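You operate a simulated robot arm through the tools that you are given. There is no shell and no other tool.

Carry out the task below with a simulated robot arm. There is one attempt and no reset: what you move stays moved.

Task
Set the controls near the top of the pale table. At the end: the blue switch is switched on; the yellow dial is turned to free; the green switch is switched on; the white speed dial is turned to mid; whatever was shut is shut again. Leave all else as you found it, and nothing knocked over.

It is judged by the outcome, as a careful person would: the job done as asked, and still so three seconds after it is handed in. It fails if anything else is knocked over, pushed out of place, dropped, spilled or broken.

Robot
A 7-joint arm with a two-finger parallel gripper, fixed in place. Base frame: the origin is on the floor under the middle of its stand, x ahead of it, y to its left, z up. Lengths are in mm, angles in rad, forces in N, time in s.
It reaches about 1372 mm from its shoulder. Its first joint turns from -2.601 to 2.601 rad. Payload 3.43 kg.
The tool frame sits at the grasp point between the pads (the TCP): z along the fingers, y along the line on which they close. The tips reach 30 mm beyond it. The gripper opens to 94 mm. The fingers are 28 mm wide and 10 mm thick; the gripper's body (50 by 96 mm) begins 55 mm behind the TCP.
Orientation is told as [roll, pitch, yaw] about the base's x, y, z axes, in that order, counted from this pose: with the fingers straight down and closing along the base's y, the tool's x points along the base's -x, its y along +y and its z along -z.

Tools
- The arm moves only by the tool step_arm. Its argument "deltas" is text: rows parted by semicolons, each of 7 numbers parted by spaces: the turn, a rotation vector about the base's x, y, z in units of 6 degrees (1.0 is 6 degrees), then the shift along the base's x, y, z in units of 40 mm (1.0 is 40 mm), then the gripper command, from -1 (fully open) to 1 (shut), values between in proportion. In form: ax ay az dx dy dz jaw; .... A call has 1 to 20 rows; each row shifts and turns the commanded pose from where the row before left it. A call with a number of a shift or a turn outside -1 to 1 is refused whole. Each row takes 0.2 s and may step no farther than 50 mm and 0.15 rad from the row before; otherwise, or with a gripper value out of range, the whole call is refused. Where a pose cannot be reached the arm comes as near as it can. A force on the tool above 40 N (or 10 N above the force at the start of the call, whichever is more), or a blocked arm, ends the call early, and 0.2 s more pass. The fingers move at their own pace (about 45 mm/s each) and stop on an object; they squeeze with about 35 N. The grip force told is the motor's: it shows also when the fingers shut on nothing. Time passes only in rows, and 0.2 s behind the last, so rows that do not move let the fingers close. It gives the time, the measured TCP pose, the force on the tool (base axes), the opening and the grip force at its end, in the units of the frame above (readings bear some noise), with the torque about the TCP (base axes, N m) and any sound that the robot's microphone picked up.
- Cameras (640 x 400 px; columns grow to the right, rows downward): "scene" is fixed at [216.1, 507.2, 1412.8]; the picture's right is [-0.30, -0.95, 0.00], its down [-0.65, 0.21, -0.73] and it looks along [0.69, -0.22, -0.68] (base axes); focal length 266 px, centre (320, 200). "wrist" rides on the gripper at [76, 14, -103] in the tool frame; the picture's right is [-0.18, 0.98, 0.00], its down [-0.75, -0.14, -0.64] and it looks along [-0.63, -0.12, 0.77] (tool axes); focal length 243 px, centre (320, 200). There is no depth. A picture from a camera that has moved, and an enlarged one, comes with that camera's place and axes in the base frame and with its lens. The place of the scene camera against the robot may be out by one fixed shift of up to 18 mm in any direction.
- camera(camera): a new picture of that camera. The clock stands still meanwhile.
- inspect(camera, box): a new picture of the part [left, top, right, bottom] of that camera's present view, enlarged. The clock stands still meanwhile.
- close_job(): hands the job in; it is judged then, once.

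Places have to be worked out from the pictures, the camera data and where the tool is seen. Open the gripper and draw the arm clear of the work before you hand the job in, unless the task says otherwise.

The tools are called by a JSON object that holds its "method" and its "body". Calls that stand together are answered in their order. step_arm: Moves the arm, as the interface text tells. Its arguments: {"type":"object","properties":{"deltas":{"type":"string"}},"required":["deltas"]} The other tools are called the same way: camera (camera) takes a picture; inspect (camera, box) takes an enlarged picture of a part of a camera's view; close_job () hands the job in.

At the start:

```text
t: 0.0
ee_pos: [768.2, 265.2, 1093.4]
tool_rot: [0.0, -0.001, 0.0]
ft_force: [-0.3, -0.1, -0.6]
ft_torque: [0.0, 0.01, -0.01]
opening: 94.1
grasp_force: 0.1
```

scene: 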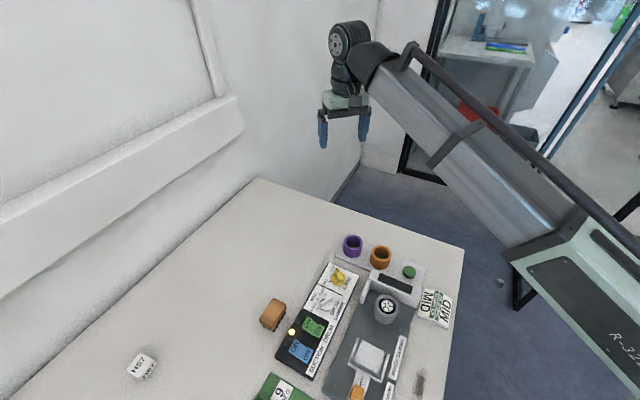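
wrist: 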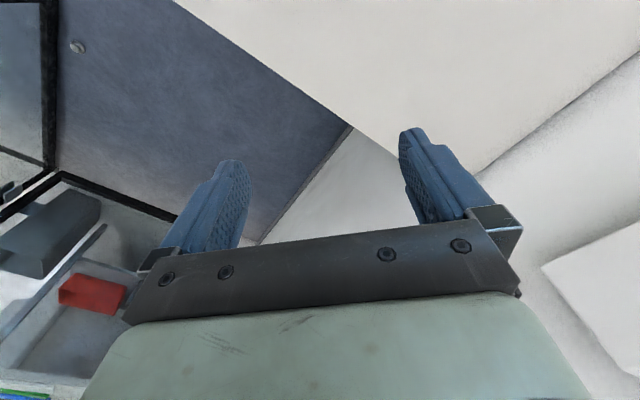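

I begin by looking closer at the controls on the table with the scene camera.

{"method": "inspect", "body": {"camera": "scene", "box": [240, 220, 480, 400]}}

{"method": "inspect", "body": {"camera": "scene", "box": [270, 250, 370, 390]}}

{"method": "inspect", "body": {"camera": "scene", "box": [330, 220, 470, 400]}}

```text
2.22 times, centred on (360, 310) of scene
camera zoom: at [216.1, 507.2, 1412.8], right [-0.3, -0.95, 0.0], down [-0.65, 0.21, -0.73], along [0.69, -0.22, -0.68], focal length 591 px, centre (231, -44)
```

zoom: 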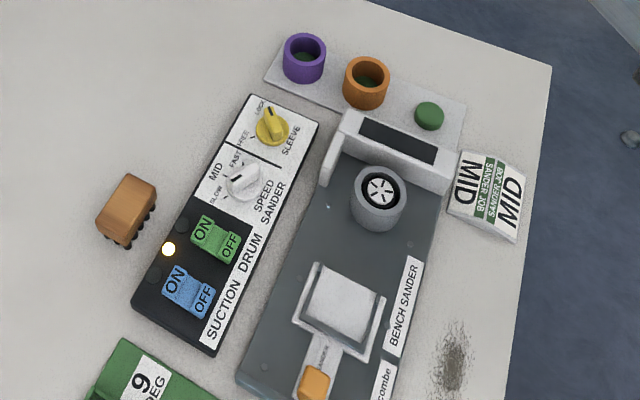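

```text
2.86 times, centred on (320, 320) of scene
camera zoom: at [216.1, 507.2, 1412.8], right [-0.3, -0.95, 0.0], down [-0.65, 0.21, -0.73], along [0.69, -0.22, -0.68], focal length 760 px, centre (320, -143)
```

zoom: 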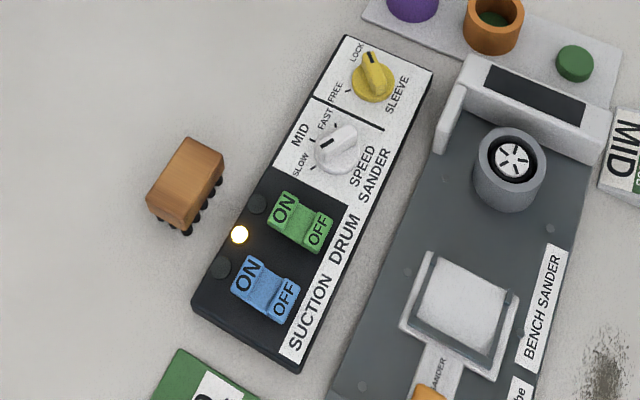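

```text
2.22 times, centred on (400, 310) of scene
camera zoom: at [216.1, 507.2, 1412.8], right [-0.3, -0.95, 0.0], down [-0.65, 0.21, -0.73], along [0.69, -0.22, -0.68], focal length 591 px, centre (142, -44)
```

zoom: 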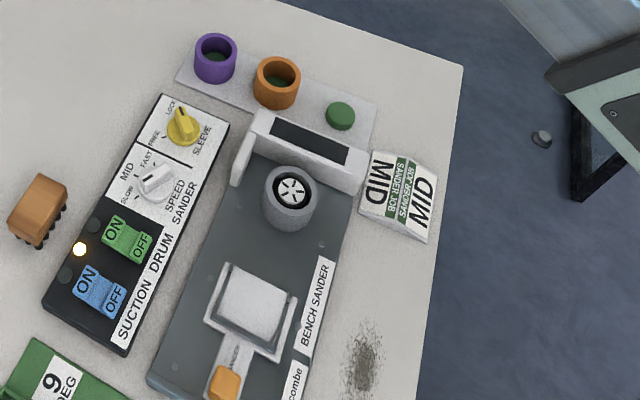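

The pictures show a panel (blue SUCTION switch, green DRUM switch, white SPEED dial, yellow SLEEVE dial) lying at roughly 45° near (475, 420), with the top at about z≈800 by a rough estimate. I bring the arm above it with yaw 45° so the wrist camera views it from its front.

{"method": "step_arm", "body": {"deltas": "0 0 0.75 -0.9625 0.1575 -0.1 -1;0 0 0.75 -0.9625 0.1575 -0.1 -1;0 0 0.75 -0.9625 0.1575 -0.1 -1;0 0 0.75 -0.9625 0.1575 -0.1 -1;0 0 0.75 -0.9625 0.1575 -0.1 -1;0 0 0.75 -0.9625 0.1575 -0.1 -1;0 0 0.75 -0.9625 0.1575 -0.1 -1;0 0 0.75 -0.9625 0.1575 -0.1 -1;0 0 0.75 -0.9625 0.1575 -0.1 -1;0 0 0.75 -0.9625 0.1575 -0.1 -1;0 0 0 0 0 0 -1"}}

```text
t: 1.4
ee_pos: [541.6, 303.3, 1067.5]
tool_rot: [-0.001, -0.012, 0.457]
ft_force: [4.1, -1.2, -5.1]
ft_torque: [0.36, 0.14, 0.31]
opening: 94.0
grasp_force: 0.2
out of reach, approached as far as the arm can: row 7
stopped in row 7: the force on the tool passed its limit at 52 N (the readings are from after the stop); the commanded pose is now the measured one
```

The call stopped at row 7 with a force spike and an out-of-reach note; I look to see what happened.

{"method": "camera", "body": {"camera": "scene"}}

{"method": "camera", "body": {"camera": "wrist"}}

```text
taken
```

scene: 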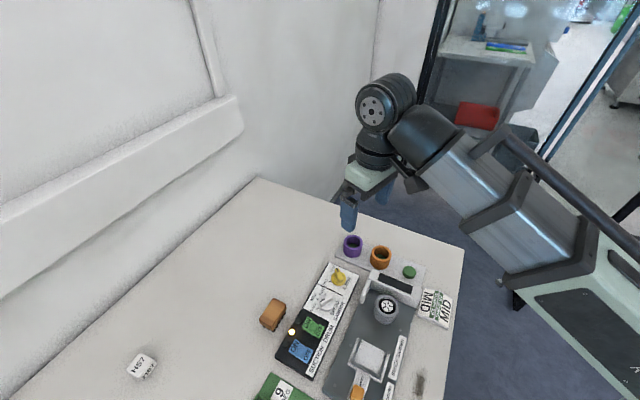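

```text
taken
camera wrist: at [465.3, 281.4, 1168.8], right [-0.27, 0.96, 0.0], down [0.73, 0.2, 0.65], along [0.63, 0.18, -0.76], focal length 243 px, centre (320, 200)
```

wrist: 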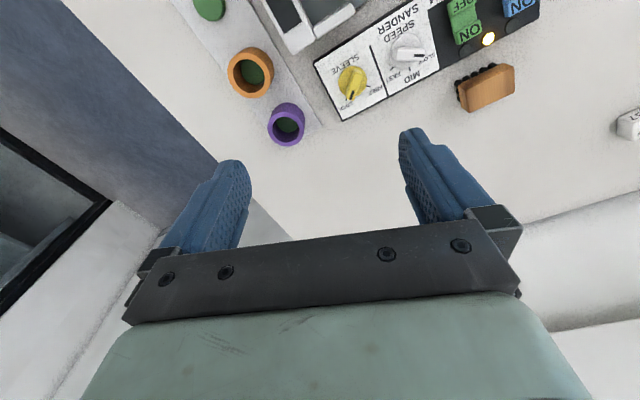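

Nothing is touched; the arm just reached its folding limit at this radius. The wrist view gives the dials at z≈800, e.g. yellow at (548, 351), white at (490, 408), matching the scene camera. I enlarge the wrist view to read the labels.

{"method": "inspect", "body": {"camera": "wrist", "box": [300, 0, 560, 130]}}

{"method": "inspect", "body": {"camera": "scene", "box": [310, 255, 370, 310]}}

{"method": "inspect", "body": {"camera": "scene", "box": [270, 300, 340, 385]}}

```text
2.46 times, centred on (430, 65) of wrist
camera zoom: at [465.3, 281.4, 1168.8], right [-0.27, 0.96, 0.0], down [0.73, 0.2, 0.65], along [0.63, 0.18, -0.76], focal length 597 px, centre (49, 532)
```

zoom: 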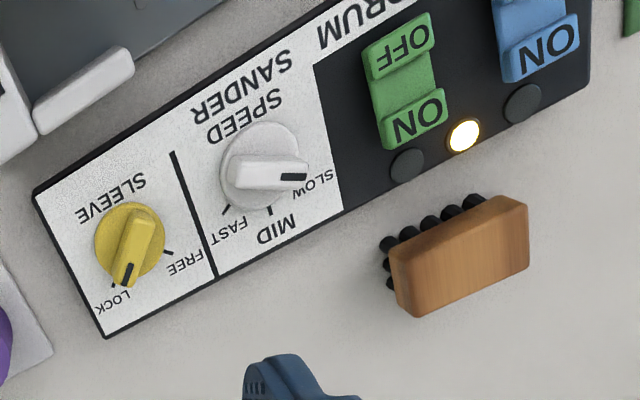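

```text
7.27 times, centred on (340, 282) of scene
camera zoom: at [216.1, 507.2, 1412.8], right [-0.3, -0.95, 0.0], down [-0.65, 0.21, -0.73], along [0.69, -0.22, -0.68], focal length 1933 px, centre (174, -400)
```

zoom: 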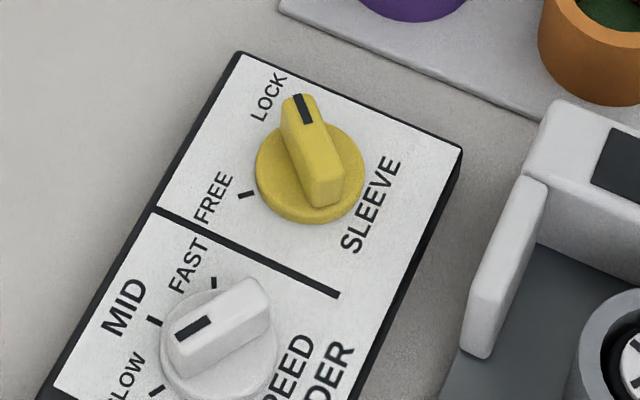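

```text
4.71 times, centred on (305, 342) of scene
camera zoom: at [216.1, 507.2, 1412.8], right [-0.3, -0.95, 0.0], down [-0.65, 0.21, -0.73], along [0.69, -0.22, -0.68], focal length 1251 px, centre (391, -471)
```

zoom: 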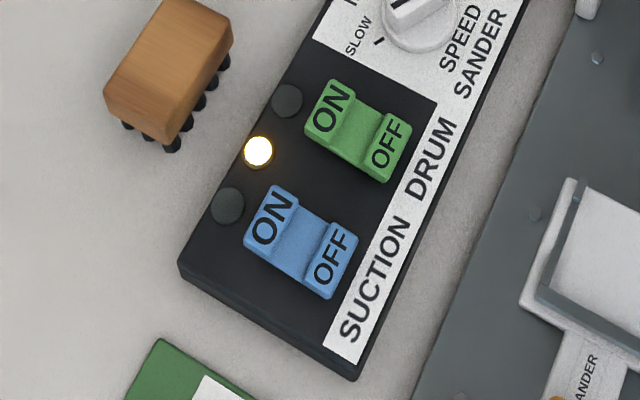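

Both switch lamps are dark, the white dial points to SLOW and the yellow to LOCK. I now swing along the arc at the same radius until above the white dial with yaw near 45°, in gentle steps.

{"method": "step_arm", "body": {"deltas": "0 0 0.5 -0.1 0.45 0 -1;0 0 0.5 -0.15 0.45 0 -1;0 0 0.5 -0.2 0.45 0 -1;0 0 0.5 -0.2 0.45 0 -1;0 0 0.5 -0.2 0.45 0 -1;0 0 0.5 -0.2 0.45 0 -1;0 0 0 0 0 0 -1"}}

```text
t: 3.0
ee_pos: [499.5, 411.3, 1068.3]
tool_rot: [0.002, -0.01, 0.772]
ft_force: [0.6, 0.2, 0.6]
ft_torque: [0.03, 0.03, -0.02]
opening: 93.8
grasp_force: 0.1
```

The arm swung smoothly to (499, 411, 1068) with yaw 0.77. I take a wrist picture to fix the positions of the controls.

{"method": "camera", "body": {"camera": "wrist"}}

{"method": "inspect", "body": {"camera": "wrist", "box": [200, 0, 440, 150]}}

```text
taken
camera wrist: at [433.9, 367.0, 1168.8], right [-0.55, 0.83, 0.0], down [0.63, 0.42, 0.65], along [0.54, 0.36, -0.76], focal length 243 px, centre (320, 200)
```

wrist: 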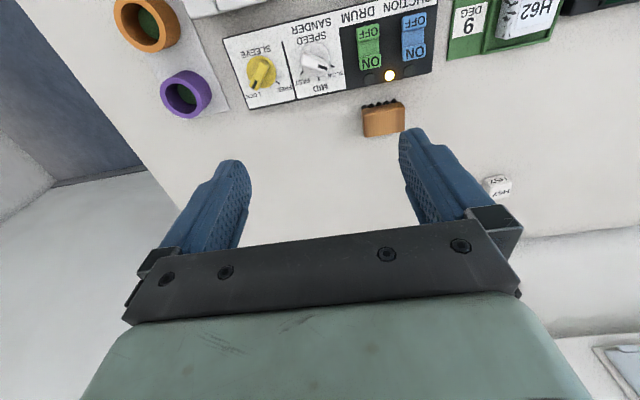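

```text
2.67 times, centred on (320, 75) of wrist
camera zoom: at [433.9, 367.0, 1168.8], right [-0.55, 0.83, 0.0], down [0.63, 0.42, 0.65], along [0.54, 0.36, -0.76], focal length 647 px, centre (320, 533)
```

zoom: 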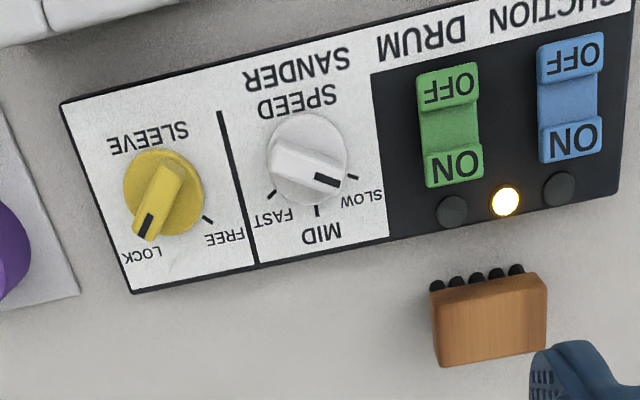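

The view is clear: white dial at SLOW (≈102° in base), MID tick at ≈45°, yellow at LOCK with FREE at ≈94°, both switches off. I lower to z≈930 above the white dial to get a closer view and check reach.

{"method": "step_arm", "body": {"deltas": "0 0.0 0 -0.03 -0.09 -0.7 -1;0 0 0 -0.03 -0.09 -0.7 -1;0 0 0 -0.03 -0.09 -0.7 -1;0 0 0 -0.03 -0.09 -0.7 -1;0 0 0 0 0 -0.6 -1;0 0 0 0 0 0 -1"}}

{"method": "camera", "body": {"camera": "wrist"}}

{"method": "camera", "body": {"camera": "scene"}}

```text
t: 4.4
ee_pos: [495.4, 394.6, 931.9]
tool_rot: [0.003, -0.01, 0.773]
ft_force: [0.8, 0.7, 0.3]
ft_torque: [0.0, -0.01, 0.01]
opening: 94.3
grasp_force: 0.0
```

```text
taken
camera wrist: at [429.1, 351.1, 1032.1], right [-0.55, 0.83, 0.0], down [0.63, 0.42, 0.65], along [0.54, 0.36, -0.76], focal length 243 px, centre (320, 200)
```

wrist: 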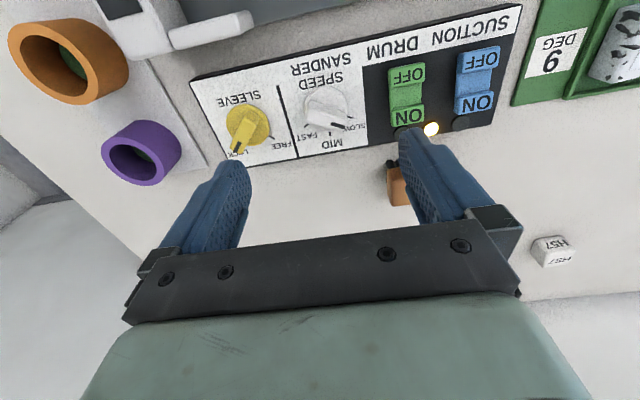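

```text
taken
```

scene: 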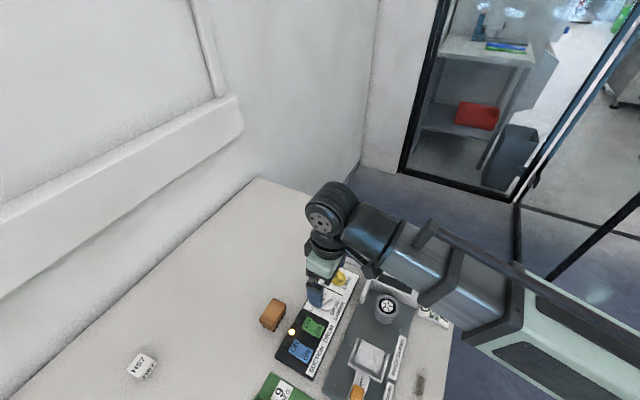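

Lowered without trouble. I enlarge the wrist view over the panel for precise positions and height.

{"method": "inspect", "body": {"camera": "wrist", "box": [180, 60, 380, 185]}}

{"method": "inspect", "body": {"camera": "wrist", "box": [350, 0, 540, 140]}}

```text
3.20 times, centred on (280, 122) of wrist
camera zoom: at [429.1, 351.1, 1032.1], right [-0.55, 0.83, 0.0], down [0.63, 0.42, 0.65], along [0.54, 0.36, -0.76], focal length 776 px, centre (448, 448)
```

zoom: 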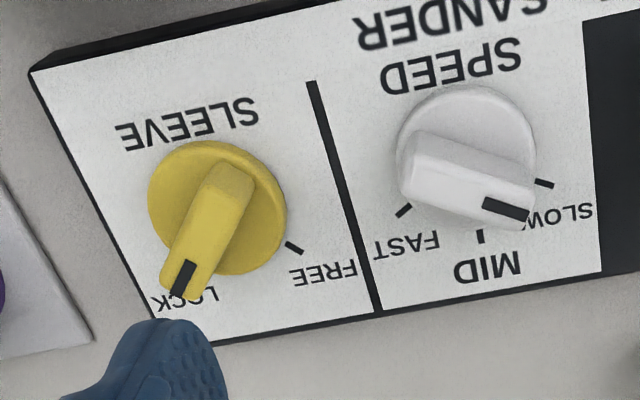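

```text
2.86 times, centred on (445, 70) of wrist
camera zoom: at [429.1, 351.1, 1032.1], right [-0.55, 0.83, 0.0], down [0.63, 0.42, 0.65], along [0.54, 0.36, -0.76], focal length 693 px, centre (-37, 571)
```

zoom: 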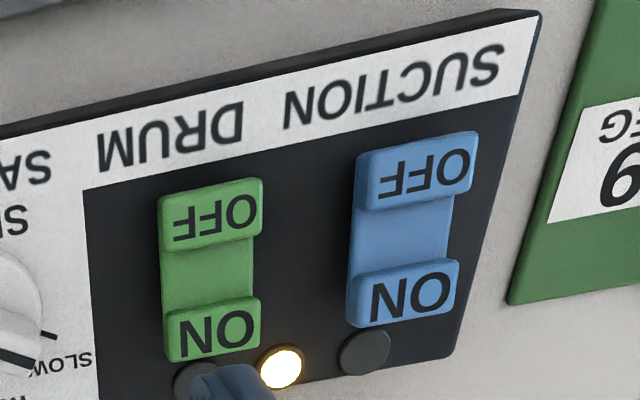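

Triangulating the three views puts the panel face at z≈820, dial bar tops at ≈843, white dial centre ≈(491, 397) with bar at ≈104°, MID at ≈45.5°. I level the tool, rotate yaw to ≈104° above the white dial and part-close the gripper to 40 mm.

{"method": "step_arm", "body": {"deltas": "-0.087 0.048 0 -0.11 0.06 0 0.15;0 0 0.995 0 0 0 0.15;0 0 0.995 0 0 0 0.15;0 0 0.995 0 0 0 0.15;0 0 0.995 0 0 0 0.15;0 0 0.995 0 0 0 0.15;0 0 0.995 0 0 0 0.15;0 0 0.995 0 0 0 0.15;0 0 0.995 0 0 0 0.15;0 0 0.995 0 0 0 0.15;0 0 0.995 0 0 0 0.15;0 0 0 0 0 0 0.15"}}

{"method": "camera", "body": {"camera": "wrist"}}

```text
t: 7.0
ee_pos: [488.2, 399.9, 933.3]
tool_rot: [-0.003, -0.002, 1.815]
ft_force: [-1.5, 0.0, 0.1]
ft_torque: [0.02, -0.03, 0.02]
opening: 40.1
grasp_force: 0.1
```

```text
taken
camera wrist: at [493.4, 321.3, 1033.7], right [-1.0, -0.06, 0.0], down [-0.05, 0.77, 0.64], along [-0.04, 0.64, -0.77], focal length 243 px, centre (320, 200)
```

wrist: 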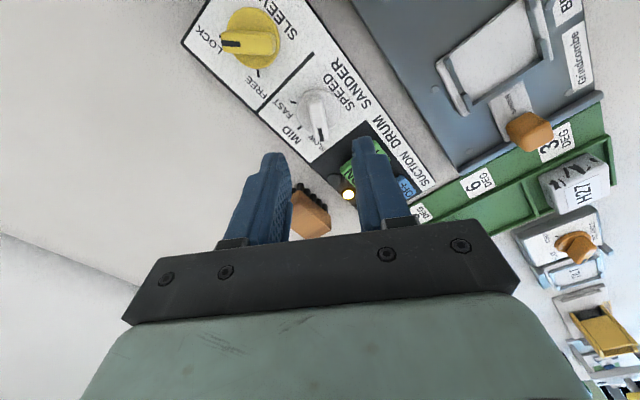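

The gripper is at yaw ≈104° with 40 mm opening. I enlarge the wrist view to compare the bar with the fingers.

{"method": "inspect", "body": {"camera": "wrist", "box": [240, 60, 400, 160]}}

```text
4.00 times, centred on (320, 110) of wrist
camera zoom: at [493.4, 321.3, 1033.7], right [-1.0, -0.06, 0.0], down [-0.05, 0.77, 0.64], along [-0.04, 0.64, -0.77], focal length 970 px, centre (320, 560)
```

zoom: 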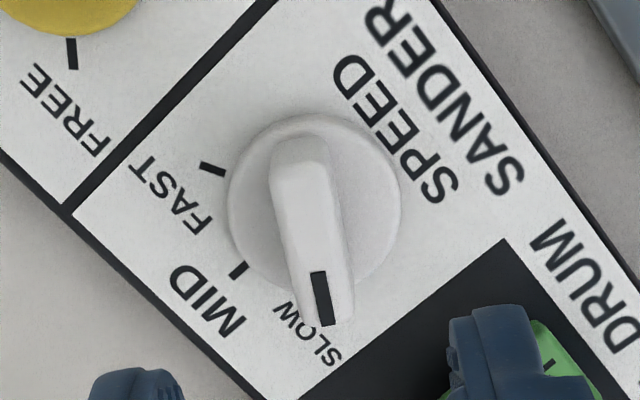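

Bar is at ≈102.5°, dial centre ≈(490.7, 397) and my TCP is ≈2–3 mm off it. I correct that and descend to TCP z≈871, just above bar-top level, then look again.

{"method": "step_arm", "body": {"deltas": "0 0 -0.17 0.05 -0.04 0 0.15;0 0 0 0 0 -0.75 0.15;0 0 0 0 0 -0.5 0.15;0 0 0 0 0 -0.25 0.15;0 0 0 0 0 0 0.15"}}

{"method": "inspect", "body": {"camera": "wrist", "box": [200, 60, 440, 210]}}

```text
t: 8.2
ee_pos: [491.2, 397.7, 872.7]
tool_rot: [0.0, -0.001, 1.796]
ft_force: [0.4, -0.2, 0.3]
ft_torque: [0.0, 0.0, -0.01]
opening: 39.9
grasp_force: 0.1
```

```text
2.67 times, centred on (320, 135) of wrist
camera zoom: at [494.2, 319.6, 973.8], right [-1.0, -0.04, 0.0], down [-0.03, 0.77, 0.64], along [-0.02, 0.64, -0.77], focal length 647 px, centre (320, 373)
```

zoom: 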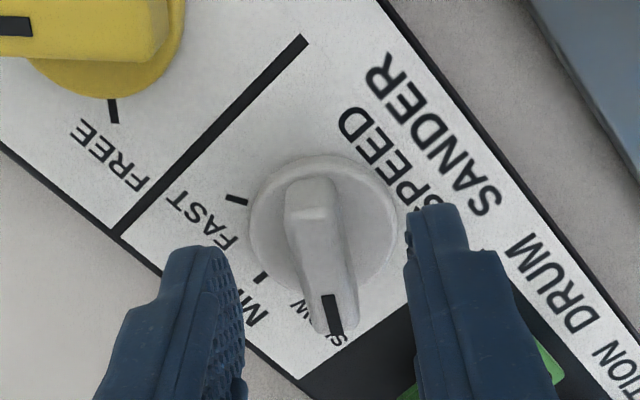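

The fingers straddle the bar symmetrically. I descend 12 mm so the tips are about 829 (disc top ≈824), then close gently on the bar.

{"method": "step_arm", "body": {"deltas": "0 0 0 0 0 -0.15 0.15;0 0 0 0 0 -0.15 0.15;0 0 0 0 0 0 0.15"}}

{"method": "step_arm", "body": {"deltas": "0 0 0 0 0 0 0.5;0 0 0 0 0 0 0.7;0 0 0 0 0 0 1;0 0 0 0 0 0 1;0 0 0 0 0 0 1"}}

{"method": "inspect", "body": {"camera": "wrist", "box": [200, 60, 440, 210]}}

```text
t: 9.0
ee_pos: [491.9, 398.4, 860.6]
tool_rot: [-0.002, -0.001, 1.795]
ft_force: [-1.1, -0.3, -0.7]
ft_torque: [-0.04, 0.0, 0.01]
opening: 40.1
grasp_force: 0.0
```

```text
t: 10.2
ee_pos: [492.2, 398.3, 860.2]
tool_rot: [-0.003, 0.0, 1.797]
ft_force: [-6.4, 0.1, -1.3]
ft_torque: [0.12, 0.28, 0.01]
opening: 12.0
grasp_force: 45.1
```

```text
2.67 times, centred on (320, 135) of wrist
camera zoom: at [493.7, 320.0, 961.2], right [-1.0, -0.04, 0.0], down [-0.03, 0.77, 0.64], along [-0.03, 0.64, -0.77], focal length 647 px, centre (320, 373)
```

zoom: 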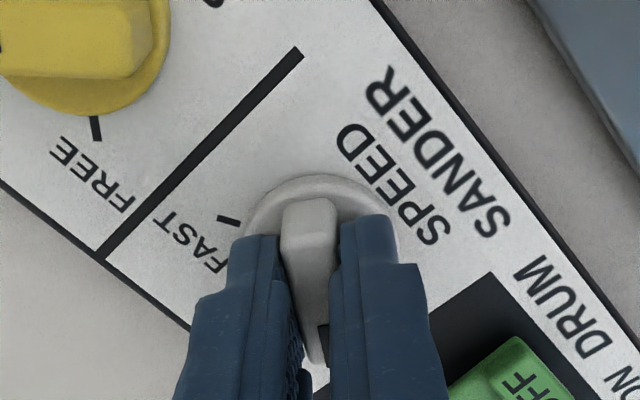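

The bar is gripped (12 mm, 45 N) with only a small lateral force. I begin turning clockwise toward MID, a first 15° with watch on torque.

{"method": "step_arm", "body": {"deltas": "0 0 -0.5 -0.0125 0 0 1;0 0 -0.5 0 0 0 1;0 0 -0.5 0 0 0 1;0 0 -0.5 0 0 0 1;0 0 -0.5 0 0 0 1;0 0 0 0 0 0 1"}}

{"method": "inspect", "body": {"camera": "wrist", "box": [200, 60, 440, 210]}}

```text
t: 11.6
ee_pos: [489.2, 397.3, 860.4]
tool_rot: [-0.003, -0.001, 1.534]
ft_force: [-9.2, 11.6, 0.5]
ft_torque: [-1.03, 0.44, 0.0]
opening: 12.0
grasp_force: 45.0
```

```text
2.67 times, centred on (320, 135) of wrist
camera zoom: at [473.2, 321.9, 961.2], right [-0.98, 0.22, 0.0], down [0.17, 0.75, 0.64], along [0.14, 0.63, -0.77], focal length 647 px, centre (320, 373)
```

zoom: 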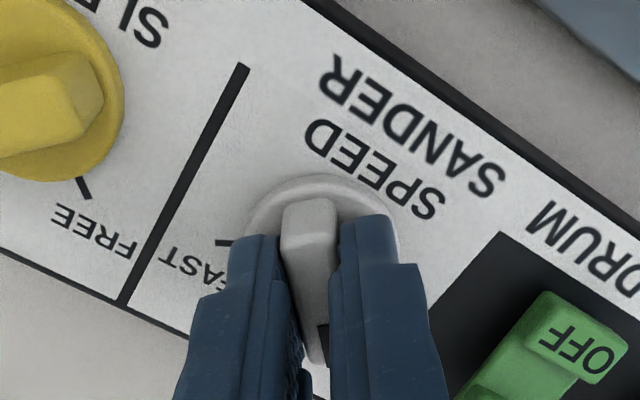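

The dial follows. The lateral force on the tool points to (-x, +y), so I ease the TCP ~1 mm that way while turning another 15°.

{"method": "step_arm", "body": {"deltas": "0 0 0 -0.025 0.03 0 1;0 0 -0.5 0 0 0 1;0 0 -0.5 0 0 0 1;0 0 -0.5 0 0 0 1;0 0 -0.5 0 0 0 1;0 0 -0.5 0 0 0 1;0 0 0 0 0 0 1"}}

```text
t: 13.2
ee_pos: [490.6, 398.4, 860.6]
tool_rot: [-0.002, 0.003, 1.272]
ft_force: [-9.1, -9.1, -32.5]
ft_torque: [0.37, 0.1, -0.03]
opening: 12.1
grasp_force: 44.6
```

A vertical force of -32 N appeared on the tool. I look before going on.

{"method": "camera", "body": {"camera": "wrist"}}

{"method": "camera", "body": {"camera": "scene"}}

```text
taken
camera wrist: at [454.1, 329.3, 961.5], right [-0.88, 0.47, 0.0], down [0.36, 0.68, 0.64], along [0.3, 0.57, -0.77], focal length 243 px, centre (320, 200)
```

wrist: 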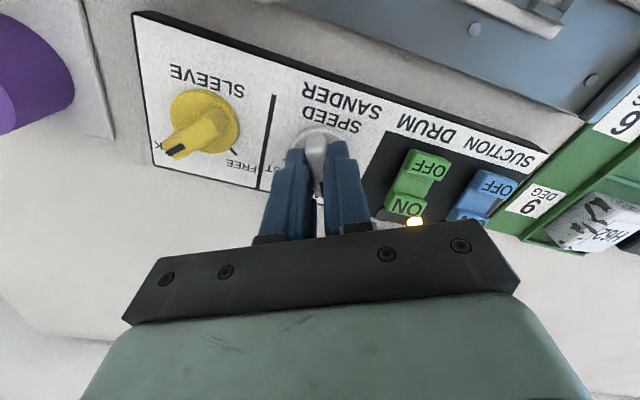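

```text
taken
```

scene: 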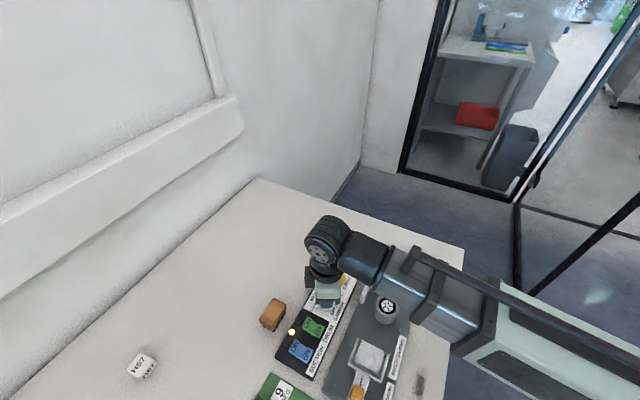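

The arm drifted up a fraction of a millimetre while clamped, pulling on the dial. I relieve that with a 0.5 mm downward command and check.

{"method": "step_arm", "body": {"deltas": "0 0 0 -0.01 -0.01 -0.0125 1;0 0 0 0 0 0 1"}}

```text
t: 13.8
ee_pos: [491.5, 397.8, 860.5]
tool_rot: [-0.003, 0.0, 1.271]
ft_force: [-6.7, -3.2, -17.4]
ft_torque: [-1.23, 0.7, 0.01]
opening: 11.8
grasp_force: 45.4
```

The vertical force halved. I go another 0.5 mm down, then continue turning in small steps.

{"method": "step_arm", "body": {"deltas": "0 0 0 0 0 -0.0125 1;0 0 -0.4 0 0 0 1;0 0 -0.4 0 0 0 1;0 0 -0.4 0 0 0 1;0 0 0 0 0 0 1"}}

```text
t: 15.0
ee_pos: [490.0, 398.3, 859.8]
tool_rot: [-0.002, 0.0, 1.145]
ft_force: [-1.2, -3.1, 8.0]
ft_torque: [-0.81, 0.64, -0.01]
opening: 12.1
grasp_force: 45.0
```

Forces are small now. I continue turning ~12° more.

{"method": "step_arm", "body": {"deltas": "0 0 -0.4 0 0 0 1;0 0 -0.4 0 0 0 1;0 0 -0.4 0 0 0 1;0 0 -0.4 0 0 0 1;0 0 -0.4 0 0 0 1;0 0 0 0 0 0 1"}}

```text
t: 16.4
ee_pos: [491.0, 398.3, 859.3]
tool_rot: [-0.004, -0.005, 0.935]
ft_force: [6.4, 0.8, 37.6]
ft_torque: [0.3, -0.13, 0.01]
opening: 12.0
grasp_force: 44.6
```

Now the vertical force is +38 N (pressing down); I lift 1 mm to relieve it.

{"method": "step_arm", "body": {"deltas": "0 0 0 0 0 0.0125 1;0 0 0 0 0 0.0125 1;0 0 0 0 0 0 1"}}

```text
t: 17.2
ee_pos: [490.2, 397.6, 860.0]
tool_rot: [-0.003, -0.002, 0.937]
ft_force: [11.9, -2.8, 18.4]
ft_torque: [1.1, -0.83, 0.0]
opening: 11.7
grasp_force: 44.7
```

I lift slightly more, shift a touch in +x, and turn the remaining ~8°.

{"method": "step_arm", "body": {"deltas": "0 0 0 0.012 0 0.015 1;0 0 -0.35 0 0 0.005 1;0 0 -0.35 0 0 0.005 1;0 0 -0.35 0 0 0 1;0 0 -0.3 0 0 0 1;0 0 0 0 0 0 1"}}

{"method": "inspect", "body": {"camera": "wrist", "box": [200, 60, 440, 210]}}

```text
t: 18.6
ee_pos: [490.4, 397.7, 861.5]
tool_rot: [0.0, 0.004, 0.796]
ft_force: [-1.5, -2.0, -37.3]
ft_torque: [-0.07, 0.2, -0.01]
opening: 12.0
grasp_force: 44.7
```

```text
2.67 times, centred on (320, 135) of wrist
camera zoom: at [426.6, 353.8, 961.8], right [-0.57, 0.82, 0.0], down [0.63, 0.44, 0.64], along [0.52, 0.37, -0.77], focal length 647 px, centre (320, 373)
```

zoom: 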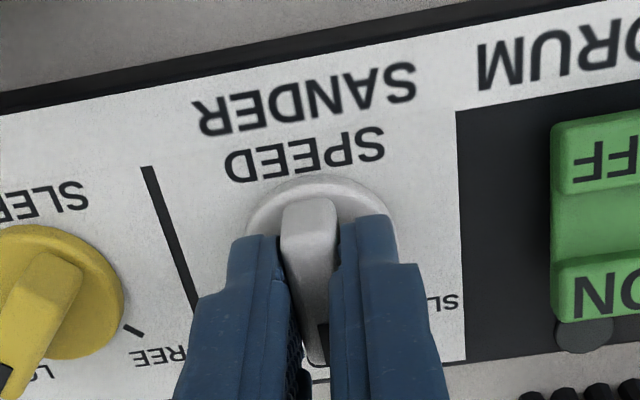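

Yaw is at 45.6°, i.e. MID. I relieve the vertical load, open to 40 mm and rise to check the dial.

{"method": "step_arm", "body": {"deltas": "0 0 0 0 0 -0.02 1;0 0 0 0 0 0 1;0 0 0 0 0 0 0.15;0 0 0 0 0 0 0.15;0 0 0 0 0 0 0.15"}}

{"method": "step_arm", "body": {"deltas": "0 0 0 0 0 0.3 0.15;0 0 0 0 0 0.7 0.15;0 0 0 0 0 0.75 0.15;0 0 0 0 0 0 0.15"}}

{"method": "inspect", "body": {"camera": "wrist", "box": [180, 30, 460, 205]}}

```text
t: 19.8
ee_pos: [490.6, 398.6, 861.1]
tool_rot: [-0.001, 0.0, 0.796]
ft_force: [1.1, 0.1, 0.4]
ft_torque: [-0.02, -0.01, 0.01]
opening: 39.8
grasp_force: 0.0
```

```text
t: 20.8
ee_pos: [490.7, 399.5, 931.3]
tool_rot: [-0.002, -0.001, 0.796]
ft_force: [-0.8, -0.4, 0.5]
ft_torque: [0.02, -0.01, 0.0]
opening: 39.9
grasp_force: 0.0
```

```text
2.29 times, centred on (320, 118) of wrist
camera zoom: at [426.6, 353.8, 1031.8], right [-0.57, 0.82, 0.0], down [0.63, 0.44, 0.64], along [0.53, 0.37, -0.77], focal length 555 px, centre (320, 389)
```

zoom: 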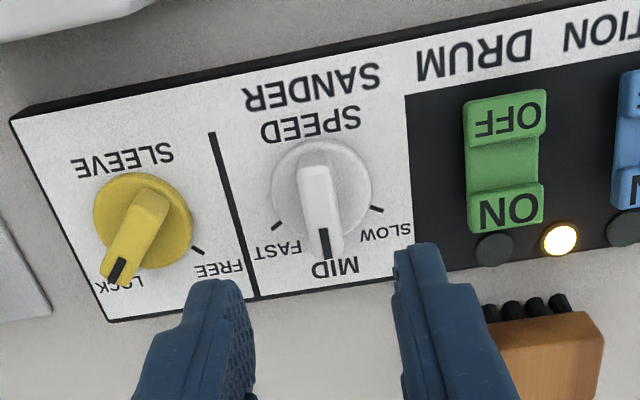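

The white dial now points exactly at MID and the panel has not moved. The yellow dial centre works out at ≈(540, 349) with its bar at ≈1°; I move above it, turning yaw to ≈1°.

{"method": "step_arm", "body": {"deltas": "0 0 -0.743 0.1255 -0.1233 0 0.15;0 0 -0.743 0.1255 -0.1233 0 0.15;0 0 -0.743 0.1255 -0.1233 0 0.15;0 0 -0.743 0.1255 -0.1233 0 0.15;0 0 -0.743 0.1255 -0.1233 0 0.15;0 0 -0.743 0.1255 -0.1233 0 0.15;0 0 -0.743 0.1255 -0.1233 0 0.15;0 0 -0.743 0.1255 -0.1233 0 0.15;0 0 -0.743 0.1255 -0.1233 0 0.15;0 0 -0.743 0.1255 -0.1233 0 0.15;0 0 0 0 0 0 0.15"}}

{"method": "camera", "body": {"camera": "wrist"}}

{"method": "inspect", "body": {"camera": "wrist", "box": [220, 60, 420, 185]}}

```text
t: 23.2
ee_pos: [541.1, 348.8, 929.7]
tool_rot: [-0.002, 0.0, 0.016]
ft_force: [-0.3, -0.1, -0.1]
ft_torque: [-0.02, 0.01, -0.03]
opening: 40.0
grasp_force: 0.1
```

```text
taken
camera wrist: at [464.4, 361.9, 1031.1], right [0.17, 0.99, 0.0], down [0.76, -0.13, 0.64], along [0.63, -0.11, -0.77], focal length 243 px, centre (320, 200)
```

wrist: 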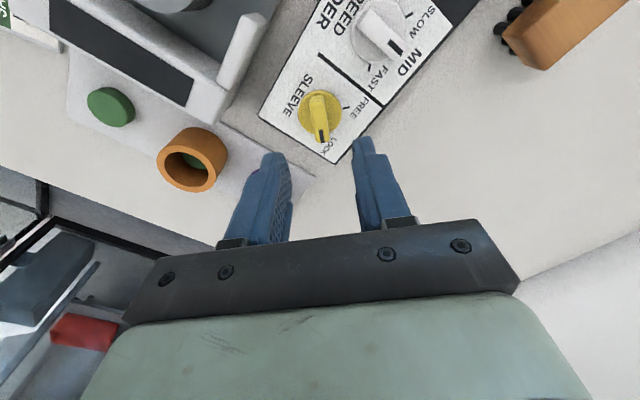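

```text
3.20 times, centred on (320, 122) of wrist
camera zoom: at [464.4, 361.9, 1031.1], right [0.17, 0.99, 0.0], down [0.76, -0.13, 0.64], along [0.63, -0.11, -0.77], focal length 776 px, centre (320, 448)
```

zoom: 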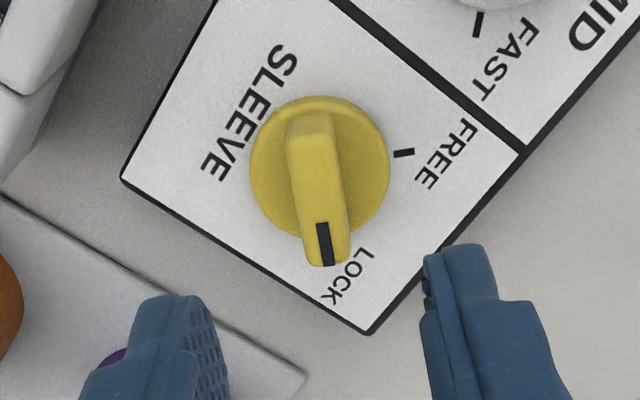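

Aligned: the dial axis lies under the TCP within ~1 mm and the bar at ≈0°. I descend to the same grip height (TCP ≈859).

{"method": "step_arm", "body": {"deltas": "0 0 0 0 0 -0.75 0.15;0 0 0 0 0 -0.5 0.15;0 0 0 0 0 -0.25 0.15;0 0 0 0 0 0 0.15"}}

{"method": "inspect", "body": {"camera": "wrist", "box": [200, 60, 440, 210]}}

```text
t: 24.2
ee_pos: [539.0, 347.7, 870.4]
tool_rot: [-0.002, -0.001, 0.019]
ft_force: [0.5, 0.1, 0.3]
ft_torque: [0.03, -0.01, 0.02]
opening: 40.3
grasp_force: 0.0
```

```text
2.67 times, centred on (320, 135) of wrist
camera zoom: at [462.8, 361.8, 971.6], right [0.17, 0.99, 0.0], down [0.76, -0.13, 0.64], along [0.63, -0.11, -0.77], focal length 647 px, centre (320, 373)
```

zoom: 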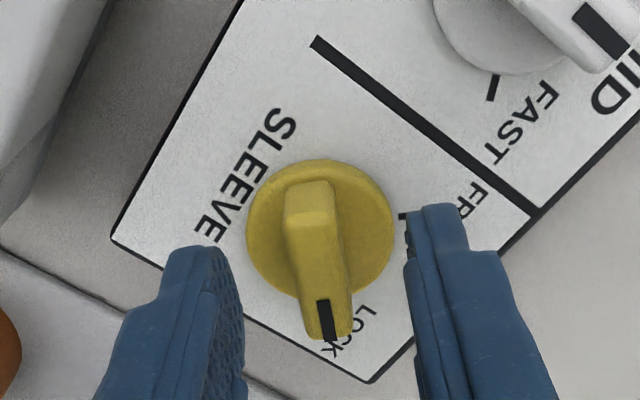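

The fingers straddle the yellow bar well. I descend the last 10 mm with a 1 mm +x correction, then close on it.

{"method": "step_arm", "body": {"deltas": "0 0 0 0.025 0 -0.13 0.15;0 0 0 0 0 -0.13 0.15;0 0 0 0 0 0 0.15"}}

{"method": "step_arm", "body": {"deltas": "0 0 0 0 0 0 0.5;0 0 0 0 0 0 0.7;0 0 0 0 0 0 1;0 0 0 0 0 0 1;0 0 0 0 0 0 1"}}

{"method": "inspect", "body": {"camera": "wrist", "box": [200, 60, 440, 210]}}

```text
t: 25.0
ee_pos: [541.6, 348.5, 859.2]
tool_rot: [-0.003, 0.001, 0.016]
ft_force: [-0.8, 0.2, -0.6]
ft_torque: [-0.01, 0.01, 0.01]
opening: 40.0
grasp_force: 0.1
```

```text
t: 26.2
ee_pos: [540.7, 348.5, 859.7]
tool_rot: [-0.003, -0.002, 0.017]
ft_force: [1.2, -8.2, -1.2]
ft_torque: [0.05, -0.13, 0.02]
opening: 12.1
grasp_force: 45.0
```

```text
2.67 times, centred on (320, 135) of wrist
camera zoom: at [464.5, 361.6, 961.3], right [0.17, 0.99, 0.0], down [0.76, -0.13, 0.64], along [0.63, -0.11, -0.77], focal length 647 px, centre (320, 373)
```

zoom: 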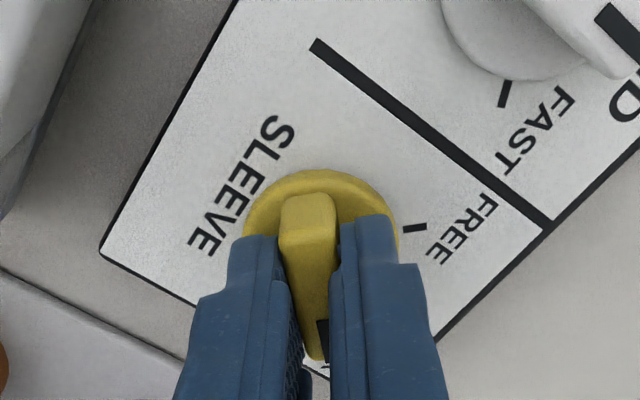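

Gripped. I turn counter-clockwise toward FREE in small chunks, watching forces.

{"method": "step_arm", "body": {"deltas": "0 0 0.4 0 -0.01 0 1;0 0 0.4 0 0 0 1;0 0 0.4 0 0 0 1;0 0 0.4 0 0 0 1;0 0 0.4 0 0 0 1;0 0 0 0 0 0 1"}}

```text
t: 27.6
ee_pos: [540.5, 347.8, 860.6]
tool_rot: [-0.003, -0.001, 0.231]
ft_force: [-1.4, -3.0, -13.8]
ft_torque: [0.39, -1.24, 0.03]
opening: 11.9
grasp_force: 45.0
```

Forces are moderate. I relieve the vertical pull slightly and continue another 12°.

{"method": "step_arm", "body": {"deltas": "0 0 0.4 0 0 -0.01 1;0 0 0.4 0 0 0 1;0 0 0.4 0 0 0 1;0 0 0.4 0 0 0 1;0 0 0.4 0 0 0 1;0 0 0 0 0 0 1"}}

```text
t: 29.0
ee_pos: [541.4, 349.0, 860.8]
tool_rot: [-0.002, 0.0, 0.438]
ft_force: [2.5, 4.9, 14.0]
ft_torque: [-0.38, 1.22, 0.05]
opening: 12.0
grasp_force: 45.3
```

{"method": "step_arm", "body": {"deltas": "0 0 0.4 0 0 0.008 1;0 0 0.4 0 0 0 1;0 0 0.4 0 0 0 1;0 0 0.4 0 0 0 1;0 0 0.4 0 0 0 1;0 0 0 0 0 0 1"}}

```text
t: 30.4
ee_pos: [541.2, 348.6, 859.4]
tool_rot: [-0.001, -0.001, 0.646]
ft_force: [2.3, 5.8, 7.2]
ft_torque: [0.42, -0.08, -0.01]
opening: 12.1
grasp_force: 45.0
```

Yaw is 37° and forces are low; I continue another 12°.

{"method": "step_arm", "body": {"deltas": "0 0 0.4 0 0.006 0 1;0 0 0.4 0 0 0 1;0 0 0.4 0 0 0 1;0 0 0.4 0 0 0 1;0 0 0.4 0 0 0 1;0 0 0 0 0 0 1"}}

```text
t: 31.8
ee_pos: [542.0, 348.9, 860.7]
tool_rot: [-0.004, 0.001, 0.854]
ft_force: [-0.4, -7.8, 10.8]
ft_torque: [0.69, -0.34, 0.03]
opening: 11.8
grasp_force: 45.3
```

Yaw is 49°, all forces are still small; I continue another 12° with tiny corrections.

{"method": "step_arm", "body": {"deltas": "0 0 0.4 0 -0.006 0.005 1;0 0 0.4 0 0 0 1;0 0 0.4 0 0 0 1;0 0 0.4 0 0 0 1;0 0 0.4 0 0 0 1;0 0 0 0 0 0 1"}}

```text
t: 33.2
ee_pos: [541.2, 349.4, 861.5]
tool_rot: [-0.001, 0.0, 1.066]
ft_force: [2.3, -5.3, 20.0]
ft_torque: [-1.09, 0.74, 0.02]
opening: 11.8
grasp_force: 45.3
```

Yaw 61°, vertical force +20 N; I ease up 0.5 mm and continue 12°.

{"method": "step_arm", "body": {"deltas": "0 0 0 0 0 0.0125 1;0 0 0.4 0 0 0 1;0 0 0.4 0 0 0 1;0 0 0.4 0 0 0 1;0 0 0.4 0 0 0 1;0 0 0.4 0 0 0 1;0 0 0 0 0 0 1"}}

```text
t: 34.8
ee_pos: [541.1, 348.0, 860.6]
tool_rot: [0.0, 0.002, 1.275]
ft_force: [-6.3, -10.0, -20.1]
ft_torque: [0.15, 0.04, -0.01]
opening: 11.9
grasp_force: 45.6
```

Yaw 73°, ≈17° remain. I relieve the pull (down 0.5 mm, slight -x/-y) and turn 10° more.

{"method": "step_arm", "body": {"deltas": "0 0 0 -0.006 -0.01 -0.0125 1;0 0 0.4 0 0 0 1;0 0 0.4 0 0 0 1;0 0 0.4 0 0 0 1;0 0 0.4 0 0 0 1;0 0 0 0 0 0 1"}}

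{"method": "inspect", "body": {"camera": "wrist", "box": [200, 60, 440, 210]}}

```text
t: 36.2
ee_pos: [540.9, 349.6, 860.4]
tool_rot: [-0.002, 0.0, 1.443]
ft_force: [-4.7, -6.7, 1.7]
ft_torque: [-0.54, 0.43, -0.01]
opening: 11.9
grasp_force: 44.9
```

```text
2.67 times, centred on (320, 135) of wrist
camera zoom: at [516.5, 274.9, 961.3], right [-0.95, 0.31, 0.0], down [0.23, 0.73, 0.64], along [0.2, 0.61, -0.77], focal length 647 px, centre (320, 373)
```

zoom: 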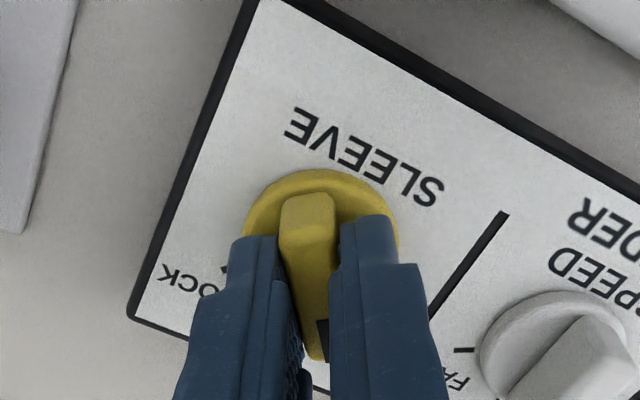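

Yaw 82.7°; about 8° remain to the FREE tick at ≈91°. I turn the rest.

{"method": "step_arm", "body": {"deltas": "0 0 0.35 -0.006 -0.006 0 1;0 0 0.35 0 0 0 1;0 0 0.35 0 0 0 1;0 0 0.35 0 0 0 1;0 0 0 0 0 0 1"}}

```text
t: 37.4
ee_pos: [539.1, 350.3, 860.0]
tool_rot: [-0.003, -0.003, 1.589]
ft_force: [-4.1, 7.3, 8.6]
ft_torque: [0.31, 0.51, -1.4]
opening: 11.8
grasp_force: 45.1
```

A torque of -1.4 N·m shows the dial has met its stop at ≈91°, i.e. FREE. I ease back half a degree, open and rise to check.

{"method": "step_arm", "body": {"deltas": "0 0 -0.1 0 0 0 1;0 0 0 0 0 0 0.15;0 0 0 0 0 0 0.15;0 0 0 0 0 0 0.15;0 0 0 0 0 0.3 0.15;0 0 0 0 0 0.7 0.15;0 0 0 0 0 0.75 0.15;0 0 0 0 0 0 0.15"}}

{"method": "inspect", "body": {"camera": "wrist", "box": [200, 30, 440, 180]}}

{"method": "camera", "body": {"camera": "wrist"}}

```text
t: 39.2
ee_pos: [540.7, 348.1, 931.2]
tool_rot: [-0.001, -0.001, 1.577]
ft_force: [0.1, -0.3, -0.7]
ft_torque: [0.02, 0.01, 0.02]
opening: 40.1
grasp_force: 0.1
```

```text
2.67 times, centred on (320, 105) of wrist
camera zoom: at [526.7, 270.7, 1033.0], right [-0.98, 0.18, 0.0], down [0.13, 0.75, 0.64], along [0.12, 0.63, -0.77], focal length 647 px, centre (320, 453)
```

zoom: 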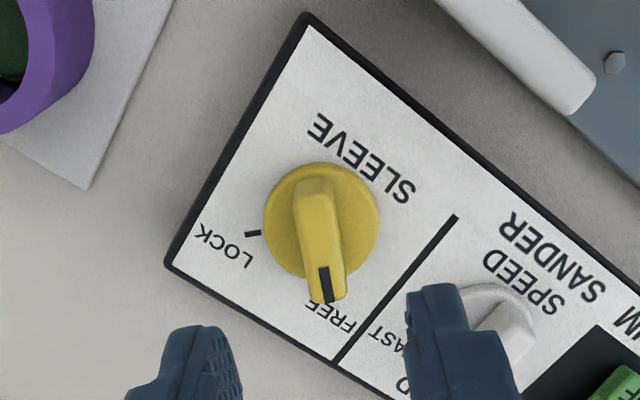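

```text
taken
camera wrist: at [526.7, 270.7, 1033.0], right [-0.98, 0.18, 0.0], down [0.13, 0.75, 0.64], along [0.12, 0.63, -0.77], focal length 243 px, centre (320, 200)
```

wrist: 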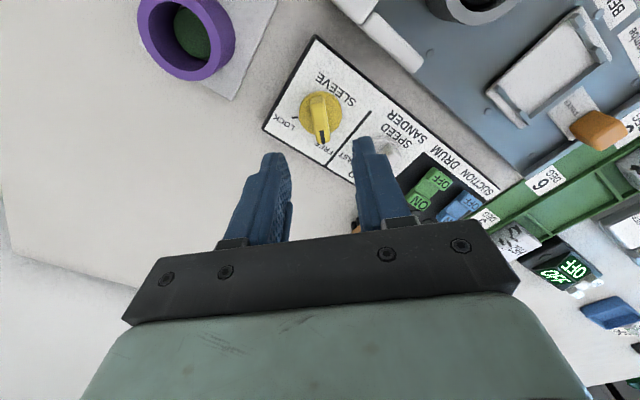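

The yellow dial points at FREE. Next the green switch: its ON pad centre is at ≈(454, 456). I move above it with fingers closed and yaw 45.6°.

{"method": "step_arm", "body": {"deltas": "0 0 -0.931 -0.268 0.3375 0 1;0 0 -0.931 -0.268 0.3375 0 1;0 0 -0.931 -0.268 0.3375 0 1;0 0 -0.931 -0.268 0.3375 0 1;0 0 -0.931 -0.268 0.3375 0 1;0 0 -0.931 -0.268 0.3375 0 1;0 0 -0.931 -0.268 0.3375 0 1;0 0 -0.931 -0.268 0.3375 0 1;0 0 0 0 0 0 1"}}

{"method": "camera", "body": {"camera": "wrist"}}

{"method": "inspect", "body": {"camera": "wrist", "box": [220, 40, 460, 190]}}

```text
t: 41.2
ee_pos: [454.0, 457.9, 930.1]
tool_rot: [-0.002, 0.001, 0.795]
ft_force: [0.0, -1.2, -0.3]
ft_torque: [0.03, -0.02, 0.02]
opening: 0.0
grasp_force: 33.2
```

```text
taken
camera wrist: at [391.1, 413.4, 1031.4], right [-0.57, 0.82, 0.0], down [0.63, 0.44, 0.64], along [0.53, 0.37, -0.77], focal length 243 px, centre (320, 200)
```

wrist: 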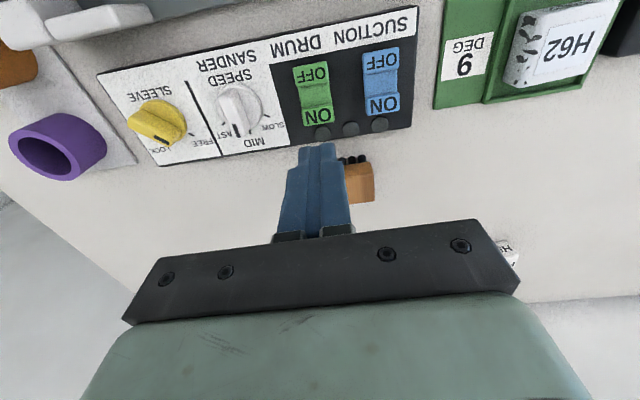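

```text
2.67 times, centred on (340, 115) of wrist
camera zoom: at [391.1, 413.4, 1031.4], right [-0.57, 0.82, 0.0], down [0.63, 0.44, 0.64], along [0.53, 0.37, -0.77], focal length 647 px, centre (267, 427)
```

zoom: 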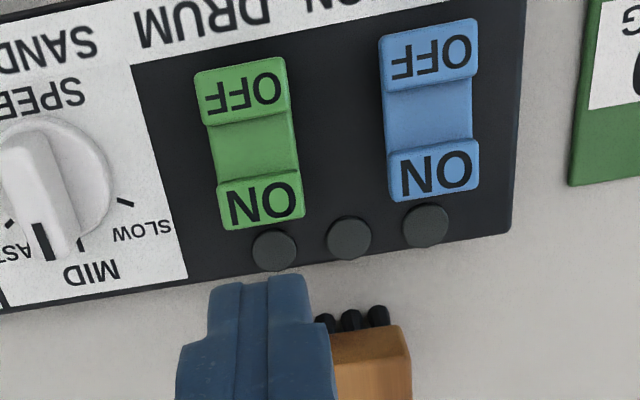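

The middle lamp has gone out since the yellow dial was turned to FREE (it presumably signals LOCK). Triangulation gives the green ON pad at z≈832 (up) and OFF pad at ≈826, so it's off; I descend above the ON pad to tips ≈836.

{"method": "step_arm", "body": {"deltas": "0 0 0 0.022 -0.05 0 1;0 0 0 0 0 -0.75 1;0 0 0 0 0 -0.5 1;0 0 0 0 0 -0.25 1;0 0 0 0 0 0 1"}}

{"method": "inspect", "body": {"camera": "wrist", "box": [220, 40, 460, 190]}}

{"method": "inspect", "body": {"camera": "scene", "box": [260, 280, 360, 390]}}

```text
t: 42.4
ee_pos: [456.0, 454.1, 870.2]
tool_rot: [-0.003, 0.0, 0.797]
ft_force: [2.3, 1.5, 2.7]
ft_torque: [0.08, -0.03, -0.01]
opening: 0.0
grasp_force: 33.0
```

```text
2.67 times, centred on (340, 115) of wrist
camera zoom: at [392.3, 409.5, 971.1], right [-0.57, 0.82, 0.0], down [0.63, 0.44, 0.64], along [0.53, 0.37, -0.77], focal length 647 px, centre (267, 427)
```

zoom: 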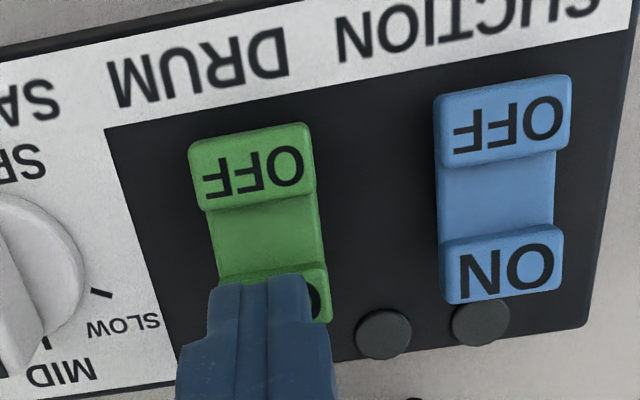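

```text
3.64 times, centred on (310, 335) of scene
camera zoom: at [216.1, 507.2, 1412.8], right [-0.3, -0.95, 0.0], down [-0.65, 0.21, -0.73], along [0.69, -0.22, -0.68], focal length 967 px, centre (356, -291)
```

zoom: 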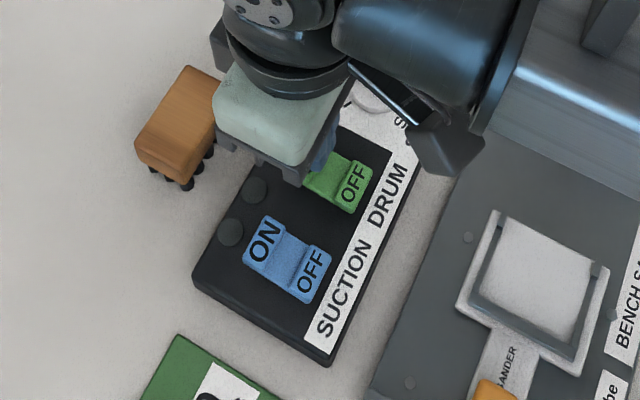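

The tips hover ≈5 mm over the green ON pad, ≈1 mm off its centre. I shift 1.5 mm in y and press down in 1.5 mm steps, with the force limit as a stop.

{"method": "step_arm", "body": {"deltas": "0 0 0 0 0.0375 0 1;0 0 0 0 0 -0.0375 1;0 0 0 0 0 -0.0375 1;0 0 0 0 0 -0.0375 1;0 0 0 0 0 -0.0375 1;0 0 0 0 0 -0.0375 1;0 0 0 0 0 -0.0375 1;0 0 0 0 0 0 1"}}

{"method": "inspect", "body": {"camera": "wrist", "box": [220, 40, 460, 190]}}

```text
t: 43.8
ee_pos: [456.6, 455.2, 865.8]
tool_rot: [0.001, -0.001, 0.798]
ft_force: [-4.9, -1.5, 16.1]
ft_torque: [-0.11, 0.23, 0.03]
opening: 0.3
grasp_force: 32.9
stopped in row 7: the force on the tool passed its limit at 46 N (the readings are from after the stop); the commanded pose is now the measured one
```

```text
2.67 times, centred on (340, 115) of wrist
camera zoom: at [392.6, 411.1, 966.3], right [-0.57, 0.82, 0.0], down [0.63, 0.44, 0.64], along [0.53, 0.37, -0.77], focal length 647 px, centre (267, 427)
```

zoom: 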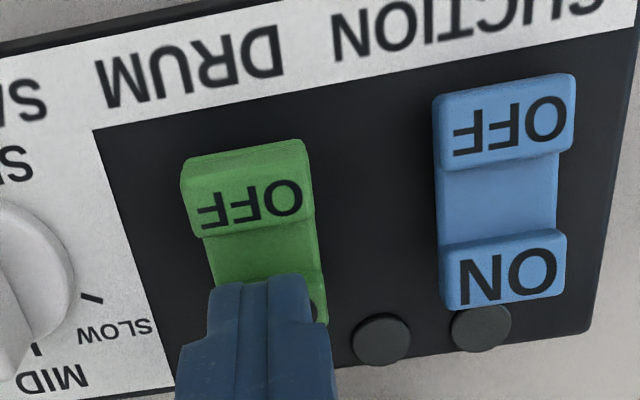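

The green OFF end has visibly risen. I lift off to check whether the switch stays on and its lamp.

{"method": "step_arm", "body": {"deltas": "0 0 0 0 0 0.3 1;0 0 0 0 0 0.6 1;0 0 0 0 0 0.6 1;0 0 0 0 0 0 1"}}

{"method": "inspect", "body": {"camera": "wrist", "box": [220, 40, 460, 190]}}

```text
t: 44.8
ee_pos: [457.5, 457.7, 925.1]
tool_rot: [-0.003, -0.001, 0.798]
ft_force: [-0.5, -0.2, 0.0]
ft_torque: [-0.03, -0.04, 0.04]
opening: 0.0
grasp_force: 32.9
```

```text
2.67 times, centred on (340, 115) of wrist
camera zoom: at [393.5, 412.9, 1025.4], right [-0.57, 0.82, 0.0], down [0.63, 0.44, 0.64], along [0.53, 0.37, -0.77], focal length 647 px, centre (267, 427)
```

zoom: 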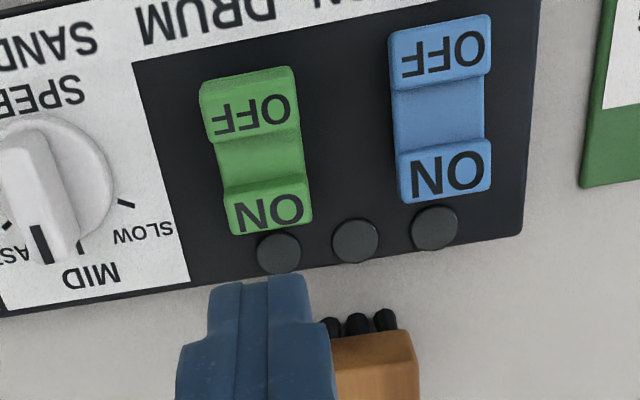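

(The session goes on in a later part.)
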